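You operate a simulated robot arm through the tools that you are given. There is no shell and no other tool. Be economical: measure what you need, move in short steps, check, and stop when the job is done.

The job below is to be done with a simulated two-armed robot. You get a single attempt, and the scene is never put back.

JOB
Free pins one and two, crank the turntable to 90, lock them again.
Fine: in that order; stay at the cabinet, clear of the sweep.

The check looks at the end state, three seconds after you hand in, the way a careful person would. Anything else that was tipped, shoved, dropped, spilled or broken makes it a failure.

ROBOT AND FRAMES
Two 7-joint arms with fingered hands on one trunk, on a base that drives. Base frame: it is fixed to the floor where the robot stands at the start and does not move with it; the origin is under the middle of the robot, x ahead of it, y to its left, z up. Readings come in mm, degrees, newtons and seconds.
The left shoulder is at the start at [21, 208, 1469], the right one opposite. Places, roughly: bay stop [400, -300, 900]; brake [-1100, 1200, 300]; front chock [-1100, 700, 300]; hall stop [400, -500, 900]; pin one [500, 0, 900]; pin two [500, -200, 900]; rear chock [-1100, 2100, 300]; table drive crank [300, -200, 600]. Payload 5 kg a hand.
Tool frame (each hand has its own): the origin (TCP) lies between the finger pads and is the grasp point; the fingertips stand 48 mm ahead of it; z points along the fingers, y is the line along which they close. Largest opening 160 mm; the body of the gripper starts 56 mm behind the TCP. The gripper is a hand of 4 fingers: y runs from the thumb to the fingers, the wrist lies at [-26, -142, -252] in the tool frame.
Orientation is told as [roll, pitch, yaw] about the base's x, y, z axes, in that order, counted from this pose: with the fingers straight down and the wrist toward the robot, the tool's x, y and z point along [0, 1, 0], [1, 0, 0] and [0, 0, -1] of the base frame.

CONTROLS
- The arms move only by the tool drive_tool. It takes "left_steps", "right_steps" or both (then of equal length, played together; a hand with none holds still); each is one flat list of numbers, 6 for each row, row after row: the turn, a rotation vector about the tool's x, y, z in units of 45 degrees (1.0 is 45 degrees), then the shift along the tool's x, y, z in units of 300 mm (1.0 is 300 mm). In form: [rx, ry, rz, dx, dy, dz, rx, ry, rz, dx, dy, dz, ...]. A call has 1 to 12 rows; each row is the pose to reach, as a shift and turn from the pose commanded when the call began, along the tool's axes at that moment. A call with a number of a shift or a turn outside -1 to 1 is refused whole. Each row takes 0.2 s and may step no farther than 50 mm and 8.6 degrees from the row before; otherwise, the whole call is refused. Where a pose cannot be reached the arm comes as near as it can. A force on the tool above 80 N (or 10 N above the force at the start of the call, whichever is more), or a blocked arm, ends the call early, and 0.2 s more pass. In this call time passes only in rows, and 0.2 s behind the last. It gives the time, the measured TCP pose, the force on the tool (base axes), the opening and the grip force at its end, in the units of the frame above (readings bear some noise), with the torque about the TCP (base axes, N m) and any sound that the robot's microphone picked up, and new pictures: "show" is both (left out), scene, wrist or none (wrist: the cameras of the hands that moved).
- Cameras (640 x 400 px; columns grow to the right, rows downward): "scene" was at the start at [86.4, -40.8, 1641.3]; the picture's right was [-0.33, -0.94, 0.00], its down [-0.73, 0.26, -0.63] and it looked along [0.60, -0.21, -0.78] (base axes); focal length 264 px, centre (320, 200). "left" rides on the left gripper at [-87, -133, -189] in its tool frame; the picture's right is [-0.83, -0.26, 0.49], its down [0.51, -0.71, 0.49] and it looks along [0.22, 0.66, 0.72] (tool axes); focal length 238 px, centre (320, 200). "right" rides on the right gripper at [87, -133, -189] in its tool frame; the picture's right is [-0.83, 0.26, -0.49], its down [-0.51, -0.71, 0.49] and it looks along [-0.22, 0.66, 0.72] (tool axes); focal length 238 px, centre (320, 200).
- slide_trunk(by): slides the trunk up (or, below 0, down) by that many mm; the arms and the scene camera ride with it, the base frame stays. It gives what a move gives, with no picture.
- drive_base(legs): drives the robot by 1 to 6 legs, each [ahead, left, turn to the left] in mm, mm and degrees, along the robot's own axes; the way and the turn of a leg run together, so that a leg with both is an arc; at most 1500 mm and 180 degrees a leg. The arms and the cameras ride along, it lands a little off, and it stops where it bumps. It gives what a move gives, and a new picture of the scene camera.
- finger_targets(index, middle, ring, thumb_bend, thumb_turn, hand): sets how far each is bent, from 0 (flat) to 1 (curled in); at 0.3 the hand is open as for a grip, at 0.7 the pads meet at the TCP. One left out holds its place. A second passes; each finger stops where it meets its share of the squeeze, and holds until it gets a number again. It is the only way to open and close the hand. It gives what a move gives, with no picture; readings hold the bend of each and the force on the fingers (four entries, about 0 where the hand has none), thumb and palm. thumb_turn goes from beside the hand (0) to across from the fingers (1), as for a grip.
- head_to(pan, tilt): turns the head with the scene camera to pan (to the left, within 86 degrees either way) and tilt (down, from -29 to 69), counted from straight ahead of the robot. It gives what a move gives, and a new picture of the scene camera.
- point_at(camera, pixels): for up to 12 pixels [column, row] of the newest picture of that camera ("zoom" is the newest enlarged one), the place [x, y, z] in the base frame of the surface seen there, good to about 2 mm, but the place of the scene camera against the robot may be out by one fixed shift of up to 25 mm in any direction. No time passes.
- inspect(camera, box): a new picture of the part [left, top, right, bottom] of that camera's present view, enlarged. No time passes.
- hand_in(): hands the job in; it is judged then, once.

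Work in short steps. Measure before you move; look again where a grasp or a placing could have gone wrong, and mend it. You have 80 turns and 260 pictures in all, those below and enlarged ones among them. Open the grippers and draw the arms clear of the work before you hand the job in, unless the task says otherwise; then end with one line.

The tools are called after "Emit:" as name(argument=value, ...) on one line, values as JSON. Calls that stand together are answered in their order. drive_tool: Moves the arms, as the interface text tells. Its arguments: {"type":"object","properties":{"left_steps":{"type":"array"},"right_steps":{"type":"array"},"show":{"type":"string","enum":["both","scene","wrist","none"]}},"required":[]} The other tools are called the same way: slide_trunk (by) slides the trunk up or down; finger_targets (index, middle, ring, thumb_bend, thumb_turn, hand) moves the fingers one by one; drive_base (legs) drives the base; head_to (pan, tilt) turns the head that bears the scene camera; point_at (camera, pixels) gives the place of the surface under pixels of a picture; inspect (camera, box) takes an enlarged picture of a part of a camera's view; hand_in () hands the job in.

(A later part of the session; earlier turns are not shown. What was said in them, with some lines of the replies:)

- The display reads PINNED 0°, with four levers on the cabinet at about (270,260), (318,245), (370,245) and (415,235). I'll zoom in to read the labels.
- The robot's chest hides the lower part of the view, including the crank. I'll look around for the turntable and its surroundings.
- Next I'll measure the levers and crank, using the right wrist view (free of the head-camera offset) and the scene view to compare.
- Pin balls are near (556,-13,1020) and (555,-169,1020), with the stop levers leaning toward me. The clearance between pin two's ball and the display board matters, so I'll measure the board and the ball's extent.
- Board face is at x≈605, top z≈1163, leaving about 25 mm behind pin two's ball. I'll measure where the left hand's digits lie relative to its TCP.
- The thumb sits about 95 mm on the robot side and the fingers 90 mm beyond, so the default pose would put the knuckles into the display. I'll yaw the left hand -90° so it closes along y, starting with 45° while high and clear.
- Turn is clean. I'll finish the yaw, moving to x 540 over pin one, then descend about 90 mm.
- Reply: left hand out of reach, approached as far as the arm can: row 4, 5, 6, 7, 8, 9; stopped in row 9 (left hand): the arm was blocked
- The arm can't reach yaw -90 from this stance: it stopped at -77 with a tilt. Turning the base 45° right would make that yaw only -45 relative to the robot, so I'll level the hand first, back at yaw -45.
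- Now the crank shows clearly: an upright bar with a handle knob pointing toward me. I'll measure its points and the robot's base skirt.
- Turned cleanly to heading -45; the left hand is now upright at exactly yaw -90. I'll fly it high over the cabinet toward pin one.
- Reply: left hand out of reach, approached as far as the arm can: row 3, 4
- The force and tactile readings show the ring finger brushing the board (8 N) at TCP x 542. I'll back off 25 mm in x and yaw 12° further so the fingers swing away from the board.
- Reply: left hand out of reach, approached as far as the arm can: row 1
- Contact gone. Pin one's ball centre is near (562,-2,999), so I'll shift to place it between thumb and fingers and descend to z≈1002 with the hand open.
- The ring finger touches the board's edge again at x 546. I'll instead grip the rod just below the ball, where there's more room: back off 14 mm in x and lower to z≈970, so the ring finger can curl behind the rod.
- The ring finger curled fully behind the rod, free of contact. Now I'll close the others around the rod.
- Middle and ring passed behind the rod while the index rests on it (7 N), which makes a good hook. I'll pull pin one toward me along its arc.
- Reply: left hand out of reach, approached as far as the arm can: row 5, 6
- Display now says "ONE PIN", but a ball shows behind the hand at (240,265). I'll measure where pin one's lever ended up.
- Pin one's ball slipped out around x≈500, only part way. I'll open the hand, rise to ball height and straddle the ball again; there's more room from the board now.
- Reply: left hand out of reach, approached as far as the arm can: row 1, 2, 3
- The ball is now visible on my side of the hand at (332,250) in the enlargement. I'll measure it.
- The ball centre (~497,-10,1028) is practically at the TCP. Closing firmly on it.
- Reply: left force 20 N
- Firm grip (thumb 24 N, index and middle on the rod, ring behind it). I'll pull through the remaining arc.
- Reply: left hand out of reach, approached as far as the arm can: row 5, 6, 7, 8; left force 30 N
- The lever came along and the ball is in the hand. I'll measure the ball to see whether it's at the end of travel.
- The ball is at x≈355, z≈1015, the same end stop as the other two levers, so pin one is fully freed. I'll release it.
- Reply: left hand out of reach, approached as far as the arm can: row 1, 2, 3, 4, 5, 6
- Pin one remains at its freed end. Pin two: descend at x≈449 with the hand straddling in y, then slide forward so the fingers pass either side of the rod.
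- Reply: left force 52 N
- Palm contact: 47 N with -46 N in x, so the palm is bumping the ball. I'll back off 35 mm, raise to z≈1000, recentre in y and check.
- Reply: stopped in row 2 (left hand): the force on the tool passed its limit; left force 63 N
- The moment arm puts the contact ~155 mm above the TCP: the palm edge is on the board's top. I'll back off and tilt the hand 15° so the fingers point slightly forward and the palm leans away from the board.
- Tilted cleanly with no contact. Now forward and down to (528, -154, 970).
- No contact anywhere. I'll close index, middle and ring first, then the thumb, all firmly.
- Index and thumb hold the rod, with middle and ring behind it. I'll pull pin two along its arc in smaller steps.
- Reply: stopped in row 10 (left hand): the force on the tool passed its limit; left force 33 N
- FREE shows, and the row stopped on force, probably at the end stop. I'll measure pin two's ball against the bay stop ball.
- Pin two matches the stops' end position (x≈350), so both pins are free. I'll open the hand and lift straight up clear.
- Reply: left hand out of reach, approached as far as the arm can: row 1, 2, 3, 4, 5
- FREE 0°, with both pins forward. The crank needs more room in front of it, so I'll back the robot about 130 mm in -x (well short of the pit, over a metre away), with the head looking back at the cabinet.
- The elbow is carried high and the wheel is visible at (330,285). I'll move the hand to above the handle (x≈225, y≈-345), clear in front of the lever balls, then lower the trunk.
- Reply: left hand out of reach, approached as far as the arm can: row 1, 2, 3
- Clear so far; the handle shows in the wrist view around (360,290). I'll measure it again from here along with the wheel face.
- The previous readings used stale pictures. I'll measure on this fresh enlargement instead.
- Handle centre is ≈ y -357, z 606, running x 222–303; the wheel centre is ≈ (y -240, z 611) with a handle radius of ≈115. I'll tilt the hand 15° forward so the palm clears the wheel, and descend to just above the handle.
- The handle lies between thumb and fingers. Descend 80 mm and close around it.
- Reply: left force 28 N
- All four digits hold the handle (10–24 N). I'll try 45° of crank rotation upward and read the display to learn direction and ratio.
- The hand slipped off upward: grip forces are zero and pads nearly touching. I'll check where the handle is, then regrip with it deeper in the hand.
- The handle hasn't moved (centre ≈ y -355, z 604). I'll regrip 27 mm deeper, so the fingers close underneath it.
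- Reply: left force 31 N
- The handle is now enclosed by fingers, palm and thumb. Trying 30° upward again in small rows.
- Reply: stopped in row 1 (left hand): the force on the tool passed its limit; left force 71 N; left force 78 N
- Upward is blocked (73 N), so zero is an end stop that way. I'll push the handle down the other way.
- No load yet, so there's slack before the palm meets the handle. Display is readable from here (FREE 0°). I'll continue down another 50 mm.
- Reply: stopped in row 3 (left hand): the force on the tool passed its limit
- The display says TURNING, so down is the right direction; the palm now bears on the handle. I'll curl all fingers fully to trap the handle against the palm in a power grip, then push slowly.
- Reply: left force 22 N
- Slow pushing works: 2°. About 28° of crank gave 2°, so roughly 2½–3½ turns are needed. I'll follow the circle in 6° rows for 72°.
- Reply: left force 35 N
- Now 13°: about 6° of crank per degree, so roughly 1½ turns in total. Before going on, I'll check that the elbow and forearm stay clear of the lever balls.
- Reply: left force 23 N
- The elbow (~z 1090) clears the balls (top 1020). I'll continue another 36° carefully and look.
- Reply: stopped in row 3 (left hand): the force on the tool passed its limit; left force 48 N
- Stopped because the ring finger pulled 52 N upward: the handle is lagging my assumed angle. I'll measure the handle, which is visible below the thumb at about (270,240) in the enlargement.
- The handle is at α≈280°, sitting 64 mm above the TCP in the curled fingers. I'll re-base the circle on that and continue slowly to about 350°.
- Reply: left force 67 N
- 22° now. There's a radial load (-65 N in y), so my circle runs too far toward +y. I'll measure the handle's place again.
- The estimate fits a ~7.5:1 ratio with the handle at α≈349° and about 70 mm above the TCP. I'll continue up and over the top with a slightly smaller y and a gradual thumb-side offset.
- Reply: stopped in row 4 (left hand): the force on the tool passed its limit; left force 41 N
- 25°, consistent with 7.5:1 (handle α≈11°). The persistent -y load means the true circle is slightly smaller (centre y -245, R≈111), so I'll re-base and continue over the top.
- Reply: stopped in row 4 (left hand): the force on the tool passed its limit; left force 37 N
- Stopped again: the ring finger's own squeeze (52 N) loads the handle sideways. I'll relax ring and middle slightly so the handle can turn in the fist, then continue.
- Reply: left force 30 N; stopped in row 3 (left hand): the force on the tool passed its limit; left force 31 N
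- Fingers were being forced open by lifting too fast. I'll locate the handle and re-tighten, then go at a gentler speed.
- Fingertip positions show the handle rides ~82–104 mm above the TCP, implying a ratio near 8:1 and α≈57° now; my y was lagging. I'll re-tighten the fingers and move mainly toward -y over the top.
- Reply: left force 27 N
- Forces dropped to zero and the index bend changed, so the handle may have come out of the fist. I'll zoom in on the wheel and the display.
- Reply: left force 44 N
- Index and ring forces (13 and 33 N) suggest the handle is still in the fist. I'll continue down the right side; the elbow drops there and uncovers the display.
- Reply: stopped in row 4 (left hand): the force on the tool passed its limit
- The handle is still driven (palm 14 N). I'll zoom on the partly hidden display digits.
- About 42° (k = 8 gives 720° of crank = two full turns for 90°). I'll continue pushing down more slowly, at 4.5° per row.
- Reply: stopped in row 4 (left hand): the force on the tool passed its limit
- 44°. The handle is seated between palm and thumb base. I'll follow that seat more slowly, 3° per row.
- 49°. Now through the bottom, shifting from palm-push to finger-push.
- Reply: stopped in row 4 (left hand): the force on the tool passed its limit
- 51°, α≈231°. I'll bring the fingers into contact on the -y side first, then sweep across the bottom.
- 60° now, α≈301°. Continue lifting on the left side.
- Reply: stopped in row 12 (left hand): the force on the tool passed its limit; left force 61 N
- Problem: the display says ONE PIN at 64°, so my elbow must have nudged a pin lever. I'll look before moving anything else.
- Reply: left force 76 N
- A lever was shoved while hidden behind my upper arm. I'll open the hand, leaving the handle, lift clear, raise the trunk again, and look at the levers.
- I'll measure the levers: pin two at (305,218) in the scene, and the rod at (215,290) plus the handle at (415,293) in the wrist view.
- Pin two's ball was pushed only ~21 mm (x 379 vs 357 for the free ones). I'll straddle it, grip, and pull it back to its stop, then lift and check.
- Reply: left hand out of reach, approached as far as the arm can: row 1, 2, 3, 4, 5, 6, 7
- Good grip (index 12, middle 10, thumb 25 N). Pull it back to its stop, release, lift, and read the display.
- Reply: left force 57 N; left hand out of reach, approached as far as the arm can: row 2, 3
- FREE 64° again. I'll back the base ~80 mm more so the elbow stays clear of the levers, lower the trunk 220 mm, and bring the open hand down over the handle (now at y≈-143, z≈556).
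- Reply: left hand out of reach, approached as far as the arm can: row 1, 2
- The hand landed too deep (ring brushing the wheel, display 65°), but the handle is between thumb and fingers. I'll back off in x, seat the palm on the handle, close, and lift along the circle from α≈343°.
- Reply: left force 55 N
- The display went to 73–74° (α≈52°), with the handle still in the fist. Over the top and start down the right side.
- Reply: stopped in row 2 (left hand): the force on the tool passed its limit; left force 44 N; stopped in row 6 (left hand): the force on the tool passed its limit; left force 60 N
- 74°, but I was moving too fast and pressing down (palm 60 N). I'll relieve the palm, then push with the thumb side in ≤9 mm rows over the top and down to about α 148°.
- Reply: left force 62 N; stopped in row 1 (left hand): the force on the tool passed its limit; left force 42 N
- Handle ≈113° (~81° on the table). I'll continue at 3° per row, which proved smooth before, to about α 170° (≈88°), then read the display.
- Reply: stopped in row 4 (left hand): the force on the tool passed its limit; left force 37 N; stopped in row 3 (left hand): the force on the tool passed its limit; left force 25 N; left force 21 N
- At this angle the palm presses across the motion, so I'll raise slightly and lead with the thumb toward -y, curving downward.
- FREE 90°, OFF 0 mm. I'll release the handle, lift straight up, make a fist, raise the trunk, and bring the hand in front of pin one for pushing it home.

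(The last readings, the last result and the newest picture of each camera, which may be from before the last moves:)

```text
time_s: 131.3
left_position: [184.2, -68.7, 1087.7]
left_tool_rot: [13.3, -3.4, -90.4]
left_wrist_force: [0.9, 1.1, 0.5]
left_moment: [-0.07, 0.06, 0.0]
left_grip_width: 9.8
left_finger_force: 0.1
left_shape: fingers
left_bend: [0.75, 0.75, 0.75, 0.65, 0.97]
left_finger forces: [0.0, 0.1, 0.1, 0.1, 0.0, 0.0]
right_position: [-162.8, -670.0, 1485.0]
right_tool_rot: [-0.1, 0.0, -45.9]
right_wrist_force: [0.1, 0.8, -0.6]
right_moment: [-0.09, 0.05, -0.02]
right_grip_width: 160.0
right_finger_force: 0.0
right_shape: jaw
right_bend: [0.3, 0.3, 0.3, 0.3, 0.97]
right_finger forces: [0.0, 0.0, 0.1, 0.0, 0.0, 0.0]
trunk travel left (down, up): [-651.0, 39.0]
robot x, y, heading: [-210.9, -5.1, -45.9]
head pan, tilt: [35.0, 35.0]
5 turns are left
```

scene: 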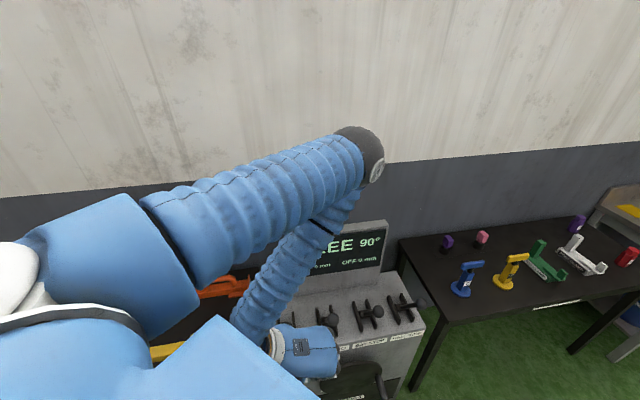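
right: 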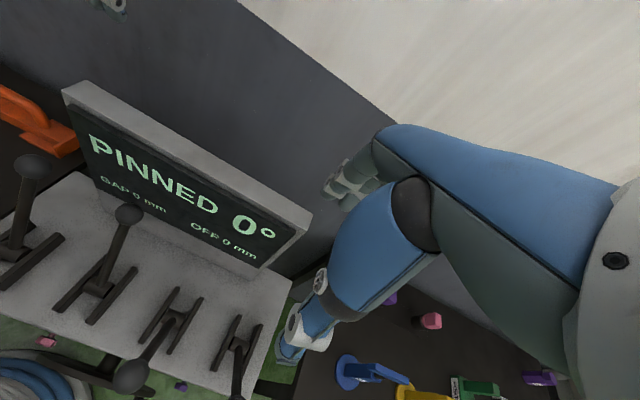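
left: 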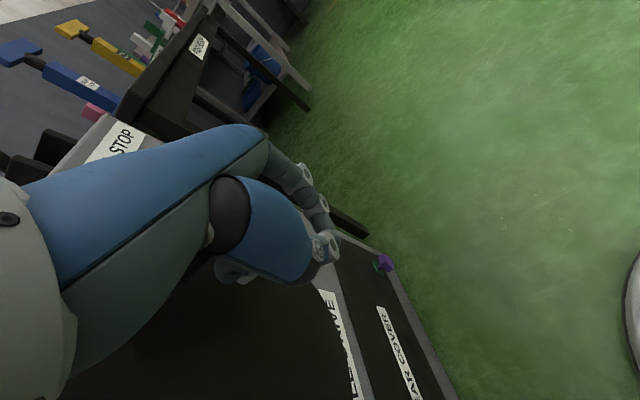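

FREE 90° still holds after release, and 5 turns are left. In one go: base 65 mm forward, set the fist behind pin one's ball, push it home to its stop, retreat, then do the same for pin two, and look.

Emit:
drive_base(legs=[[45, 47, 0]])

Emit:
drive_tool(left_steps=[0, 0, 0, 0, -0.135, 0, 0, 0, 0, 0, -0.27, 0, 0, 0, 0, -0.033, -0.27, 0.134, 0, 0, 0, -0.066, -0.27, 0.268], show="none")

Emit:
drive_tool(left_steps=[0, 0, 0, 0.055, 0, 0.0134, 0, 0, 0, 0.11, 0, 0.0268, 0, 0, 0, 0.165, 0, 0.0402, 0, 0, 0, 0.22, 0, 0.0536, 0, 0, 0, 0.275, 0, 0.067, 0, 0, 0, 0.33, 0, 0.0804, 0, 0, 0, 0.385, 0, 0.0938, 0, 0, 0, 0.44, 0, 0.1072, 0, 0, 0, 0.495, 0, 0.1206, 0, 0, 0, 0.55, 0, 0.134, 0, 0, 0, 0.605, 0, 0.1474, 0, 0, 0, 0.66, 0, 0.161], show="none")

Emit:
drive_tool(left_steps=[0, 0, 0, 0.039, 0, 0.0095, 0, 0, 0, 0.078, 0, 0.019, 0, 0, 0, 0.116, 0, 0.0285, 0, 0, 0, 0.155, 0, 0.038], show="scene")

```text
time_s: 132.3
left_position: [243.4, -69.6, 1089.0]
left_tool_rot: [13.6, -3.4, -90.6]
left_wrist_force: [-0.8, 0.1, 0.1]
left_moment: [0.05, -0.12, 0.04]
left_grip_width: 9.8
left_finger_force: 0.2
left_shape: fingers
left_bend: [0.75, 0.75, 0.75, 0.65, 0.97]
left_finger forces: [0.0, 0.0, 0.0, 0.0, 0.1, 0.1]
right_position: [-105.3, -672.8, 1484.2]
right_tool_rot: [0.0, -0.1, -45.9]
right_wrist_force: [-1.0, -0.1, 0.2]
right_moment: [-0.01, -0.17, -0.02]
right_grip_width: 159.9
right_finger_force: 0.1
right_shape: jaw
right_bend: [0.3, 0.3, 0.3, 0.3, 0.97]
right_finger forces: [0.0, 0.0, 0.1, 0.0, 0.0, 0.1]
trunk travel left (down, up): [-651.0, 39.0]
robot x, y, heading: [-148.7, -3.1, -46.1]
head pan, tilt: [35.0, 35.0]
```

scene: 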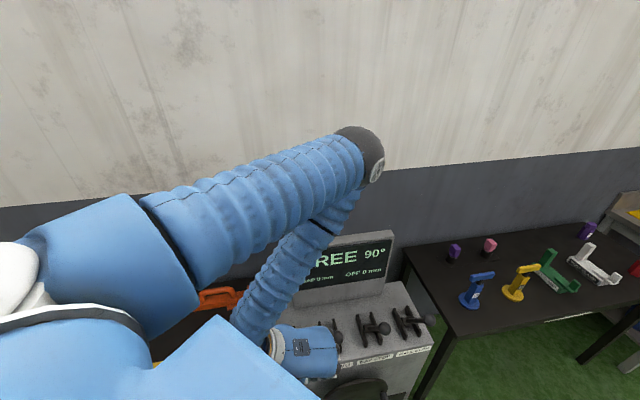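

```text
time_s: 133.3
left_position: [246.2, 5.2, 1002.5]
left_tool_rot: [13.3, -3.3, -90.4]
left_wrist_force: [-0.9, -0.2, 0.9]
left_moment: [0.0, -0.07, 0.01]
left_grip_width: 9.8
left_finger_force: 0.1
left_shape: fingers
left_bend: [0.75, 0.75, 0.75, 0.65, 0.97]
left_finger forces: [0.0, 0.0, 0.1, 0.0, 0.0, 0.0]
right_position: [-102.2, -671.9, 1485.3]
right_tool_rot: [-0.2, -0.1, -46.0]
right_wrist_force: [-1.1, 0.5, 0.7]
right_moment: [0.0, -0.08, 0.0]
right_grip_width: 159.8
right_finger_force: 0.0
right_shape: jaw
right_bend: [0.3, 0.3, 0.3, 0.3, 0.97]
right_finger forces: [0.1, 0.0, 0.0, 0.0, 0.1, 0.1]
trunk travel left (down, up): [-651.0, 39.0]
robot x, y, heading: [-147.9, -1.3, -46.2]
head pan, tilt: [35.0, 35.0]
```

```text
time_s: 135.9
left_position: [454.0, 3.9, 998.8]
left_tool_rot: [13.2, -3.3, -90.5]
left_wrist_force: [-4.0, 0.0, -4.3]
left_moment: [0.09, 0.32, -0.12]
left_grip_width: 10.0
left_finger_force: 2.9
left_shape: fingers
left_bend: [0.75, 0.75, 0.75, 0.65, 0.97]
left_finger forces: [0.0, 0.0, 5.7, 0.0, 0.1, 0.0]
right_position: [-100.2, -672.9, 1485.2]
right_tool_rot: [-0.1, -0.1, -46.0]
right_wrist_force: [0.5, 0.7, 0.0]
right_moment: [-0.04, 0.03, 0.01]
right_grip_width: 159.8
right_finger_force: 0.0
right_shape: jaw
right_bend: [0.3, 0.3, 0.3, 0.3, 0.97]
right_finger forces: [0.0, 0.0, 0.1, 0.1, 0.0, 0.0]
trunk travel left (down, up): [-651.0, 39.0]
robot x, y, heading: [-147.9, 0.0, -45.9]
head pan, tilt: [35.0, 35.0]
```

```text
time_s: 136.9
left_position: [484.4, 3.2, 998.9]
left_tool_rot: [12.6, -3.2, -90.9]
left_wrist_force: [-66.9, -4.8, -10.1]
left_moment: [0.01, 0.63, -0.66]
left_grip_width: 9.8
left_finger_force: 32.8
left_shape: fingers
left_bend: [0.75, 0.75, 0.75, 0.65, 0.97]
left_finger forces: [0.0, 0.1, 65.7, 0.1, 0.1, 0.0]
right_position: [-108.1, -673.5, 1484.3]
right_tool_rot: [0.1, -0.2, -46.0]
right_wrist_force: [-0.3, -0.1, 0.6]
right_moment: [-0.04, -0.03, 0.0]
right_grip_width: 159.9
right_finger_force: 0.1
right_shape: jaw
right_bend: [0.3, 0.3, 0.3, 0.3, 0.97]
right_finger forces: [0.0, 0.0, 0.1, 0.1, 0.1, 0.0]
trunk travel left (down, up): [-651.0, 39.0]
robot x, y, heading: [-153.6, -1.8, -46.0]
head pan, tilt: [35.0, 35.0]
4 turns are left
```

scene: 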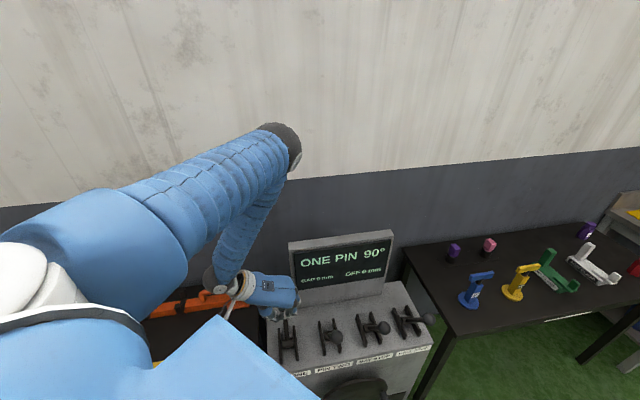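

ONE PIN 90°; pin one is hard against its stop (67 N at x 484, same end as at the start). Now retreat, shift to pin two, push it home, then retreat, lift and open.

Emit:
drive_tool(left_steps=[0, 0, 0, -0.132, 0, -0.032, 0, 0, 0, -0.263, 0, -0.063, 0, 0, 0, -0.395, 0, -0.095, 0, 0, 0, -0.527, 0, -0.127, 0, 0, 0, -0.658, 0, -0.158, 0, 0, 0, -0.79, 0, -0.19, 0, 0, 0, -0.79, 0.127, -0.19, 0, 0, 0, -0.79, 0.254, -0.19, 0, 0, 0, -0.79, 0.38, -0.19, 0, 0, 0, -0.79, 0.507, -0.19], show="none")

Emit:
drive_tool(left_steps=[0, 0, 0, 0.055, 0, 0.0134, 0, 0, 0, 0.11, 0, 0.0268, 0, 0, 0, 0.165, 0, 0.0402, 0, 0, 0, 0.22, 0, 0.0536, 0, 0, 0, 0.275, 0, 0.067, 0, 0, 0, 0.33, 0, 0.0804, 0, 0, 0, 0.385, 0, 0.0938, 0, 0, 0, 0.44, 0, 0.1072, 0, 0, 0, 0.495, 0, 0.1206, 0, 0, 0, 0.55, 0, 0.134, 0, 0, 0, 0.605, 0, 0.1474, 0, 0, 0, 0.66, 0, 0.161], show="none")

Emit:
drive_tool(left_steps=[0, 0, 0, 0.039, 0, 0.0095, 0, 0, 0, 0.078, 0, 0.019, 0, 0, 0, 0.116, 0, 0.0285, 0, 0, 0, 0.155, 0, 0.038], show="scene")

Emit:
inspect(camera="scene", box=[240, 220, 440, 380])

```text
time_s: 139.1
left_position: [254.9, -148.8, 1008.5]
left_tool_rot: [13.4, -3.3, -90.6]
left_wrist_force: [-0.9, 0.6, -0.7]
left_moment: [-0.01, 0.0, 0.05]
left_grip_width: 9.8
left_finger_force: 0.0
left_shape: fingers
left_bend: [0.75, 0.75, 0.75, 0.65, 0.97]
left_finger forces: [0.1, 0.1, 0.1, 0.0, 0.0, 0.0]
right_position: [-101.2, -674.6, 1483.5]
right_tool_rot: [0.0, 0.1, -46.0]
right_wrist_force: [0.3, -0.7, -0.3]
right_moment: [0.14, -0.02, 0.02]
right_grip_width: 160.1
right_finger_force: 0.1
right_shape: jaw
right_bend: [0.3, 0.3, 0.3, 0.3, 0.97]
right_finger forces: [0.0, 0.1, 0.0, 0.0, 0.0, 0.1]
trunk travel left (down, up): [-651.0, 39.0]
robot x, y, heading: [-147.8, 0.2, -46.1]
head pan, tilt: [35.0, 35.0]
```

```text
time_s: 141.7
left_position: [459.2, -147.2, 1006.1]
left_tool_rot: [13.3, -3.5, -90.5]
left_wrist_force: [-1.6, 0.0, -0.3]
left_moment: [-0.02, 0.05, -0.06]
left_grip_width: 9.8
left_finger_force: 0.4
left_shape: fingers
left_bend: [0.75, 0.75, 0.75, 0.65, 0.97]
left_finger forces: [0.0, 0.0, 1.7, 0.0, 0.1, 0.1]
right_position: [-99.8, -672.7, 1484.2]
right_tool_rot: [-0.1, 0.0, -46.1]
right_wrist_force: [0.4, -0.4, 0.2]
right_moment: [-0.05, 0.04, -0.02]
right_grip_width: 159.9
right_finger_force: 0.1
right_shape: jaw
right_bend: [0.3, 0.3, 0.3, 0.3, 0.97]
right_finger forces: [0.0, 0.0, 0.0, 0.0, 0.0, 0.0]
trunk travel left (down, up): [-651.0, 39.0]
robot x, y, heading: [-147.3, 2.4, -46.0]
head pan, tilt: [35.0, 35.0]
```

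```text
time_s: 142.7
left_position: [490.2, -149.6, 1011.4]
left_tool_rot: [12.9, -3.5, -91.1]
left_wrist_force: [-73.3, -2.0, 23.2]
left_moment: [-0.15, -1.15, -1.07]
left_grip_width: 10.0
left_finger_force: 36.2
left_shape: fingers
left_bend: [0.75, 0.75, 0.77, 0.65, 0.97]
left_finger forces: [0.0, 0.0, 71.7, 0.1, 0.0, 0.0]
right_position: [-111.7, -672.3, 1485.9]
right_tool_rot: [0.2, -0.3, -46.1]
right_wrist_force: [-0.1, -0.6, 0.3]
right_moment: [-0.04, -0.08, -0.04]
right_grip_width: 159.8
right_finger_force: 0.2
right_shape: jaw
right_bend: [0.3, 0.3, 0.3, 0.3, 0.97]
right_finger forces: [0.0, 0.0, 0.1, 0.0, 0.0, 0.0]
trunk travel left (down, up): [-651.0, 39.0]
robot x, y, heading: [-147.1, 0.4, -46.2]
head pan, tilt: [35.0, 35.0]
```

scene: 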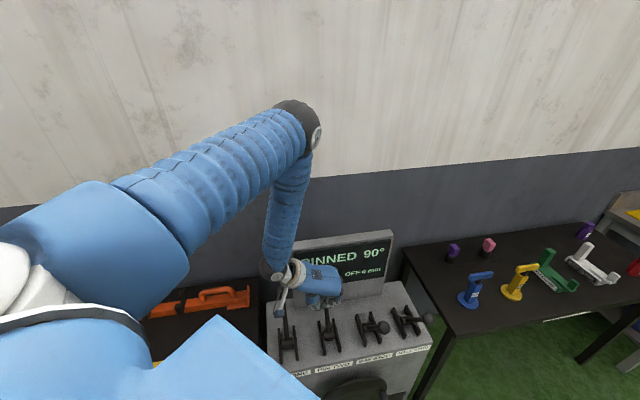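

```text
2.50 times, centred on (340, 300) of scene
3 turns are left
```

zoom: 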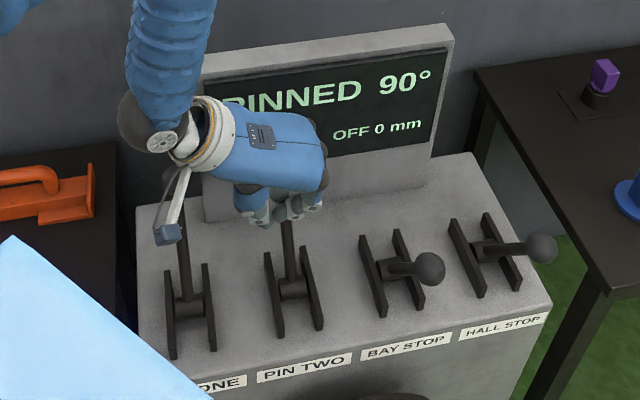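

PINNED 90°, OFF 0 mm, with both pin levers at their far stops. Now retreat straight back, lift, open the hand, and do a final check.

Emit:
drive_tool(left_steps=[0, 0, 0, -0.123, 0, -0.03, 0, 0, 0, -0.247, 0, -0.06, 0, 0, 0, -0.37, 0, -0.09, 0, 0, 0, -0.493, 0, -0.12, 0, 0, 0, -0.617, 0, -0.15, 0, 0, 0, -0.74, 0, -0.18, 0, 0, 0, -0.708, 0, -0.309, 0, 0, 0, -0.677, 0, -0.438], show="none")

Emit:
finger_targets(hand="left", index=0.3, middle=0.3, ring=0.3, thumb_bend=0.3)

Emit:
head_to(pan=30, tilt=45)

Emit:
inspect(camera="scene", box=[200, 140, 480, 340])

```text
time_s: 144.5
left_position: [277.1, -144.0, 1086.7]
left_tool_rot: [13.5, -3.4, -90.5]
left_wrist_force: [0.2, 0.0, -0.3]
left_moment: [-0.06, -0.08, 0.01]
left_grip_width: 9.7
left_finger_force: 0.0
left_shape: fingers
left_bend: [0.75, 0.75, 0.75, 0.65, 0.97]
left_finger forces: [0.0, 0.0, 0.1, 0.1, 0.0, 0.0]
right_position: [-103.0, -671.0, 1484.5]
right_tool_rot: [-0.1, -0.1, -46.1]
right_wrist_force: [-0.4, 0.5, -0.3]
right_moment: [-0.01, -0.05, 0.0]
right_grip_width: 159.7
right_finger_force: 0.1
right_shape: jaw
right_bend: [0.3, 0.3, 0.3, 0.3, 0.97]
right_finger forces: [0.0, 0.1, 0.0, 0.0, 0.0, 0.0]
trunk travel left (down, up): [-651.0, 39.0]
robot x, y, heading: [-149.9, -3.1, -45.8]
head pan, tilt: [35.0, 35.0]
```

```text
time_s: 145.5
left_position: [279.2, -144.4, 1085.5]
left_tool_rot: [13.4, -3.4, -90.5]
left_wrist_force: [0.1, 0.7, -1.0]
left_moment: [0.0, -0.01, -0.01]
left_grip_width: 169.6
left_finger_force: 0.0
left_shape: fingers
left_bend: [0.3, 0.3, 0.3, 0.3, 0.97]
left_finger forces: [0.0, 0.0, 0.0, 0.1, 0.0, 0.1]
right_position: [-100.6, -672.9, 1484.6]
right_tool_rot: [-0.1, 0.1, -46.1]
right_wrist_force: [-0.3, 0.6, 0.6]
right_moment: [0.0, -0.04, 0.0]
right_grip_width: 160.0
right_finger_force: 0.0
right_shape: jaw
right_bend: [0.3, 0.3, 0.3, 0.3, 0.97]
right_finger forces: [0.0, 0.0, 0.1, 0.0, 0.1, 0.1]
trunk travel left (down, up): [-651.0, 39.0]
robot x, y, heading: [-148.9, -4.0, -46.1]
head pan, tilt: [35.0, 35.0]
```

```text
time_s: 146.2
left_position: [278.6, -144.9, 1085.9]
left_tool_rot: [13.5, -3.5, -90.6]
left_wrist_force: [-0.2, 0.3, 0.0]
left_moment: [0.01, -0.04, 0.03]
left_grip_width: 169.6
left_finger_force: 0.0
left_shape: fingers
left_bend: [0.3, 0.3, 0.3, 0.3, 0.97]
left_finger forces: [0.0, 0.0, 0.0, 0.0, 0.0, 0.0]
right_position: [-101.6, -672.6, 1484.6]
right_tool_rot: [-0.1, 0.0, -46.1]
right_wrist_force: [0.5, -0.6, 0.7]
right_moment: [0.03, -0.01, -0.05]
right_grip_width: 159.7
right_finger_force: 0.2
right_shape: jaw
right_bend: [0.3, 0.3, 0.3, 0.3, 0.97]
right_finger forces: [0.0, 0.0, 0.0, 0.1, 0.0, 0.0]
trunk travel left (down, up): [-651.0, 39.0]
robot x, y, heading: [-148.0, -1.4, -45.9]
head pan, tilt: [30.0, 45.0]
```

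scene: 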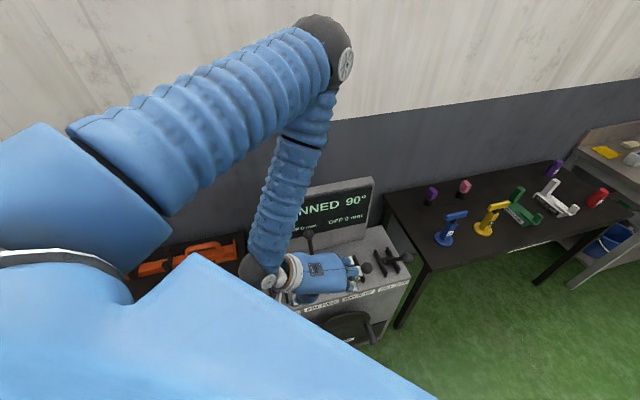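

```text
2.00 times, centred on (340, 240) of scene
2 turns are left
```

zoom: 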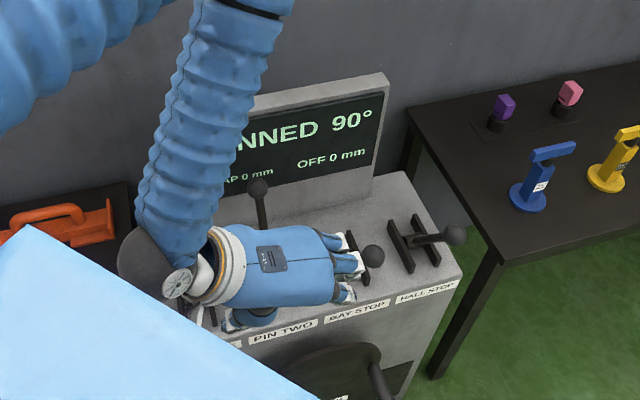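

The display reads PINNED 90°, OFF 0 mm. The hand is open and clear, the stop levers are where they started, and the robot is at the cabinet away from the sweep, so I'm handing in.

Emit:
hand_in()

```text
The job is handed in.
```

The turntable is at 90° with pins one and two locked again (display: PINNED 90°, OFF 0 mm), and I handed in with the left hand open and clear and the robot still at the cabinet; at 64° my arm briefly knocked pin two's lever (display: ONE PIN), so I pulled it back to free before cranking on.
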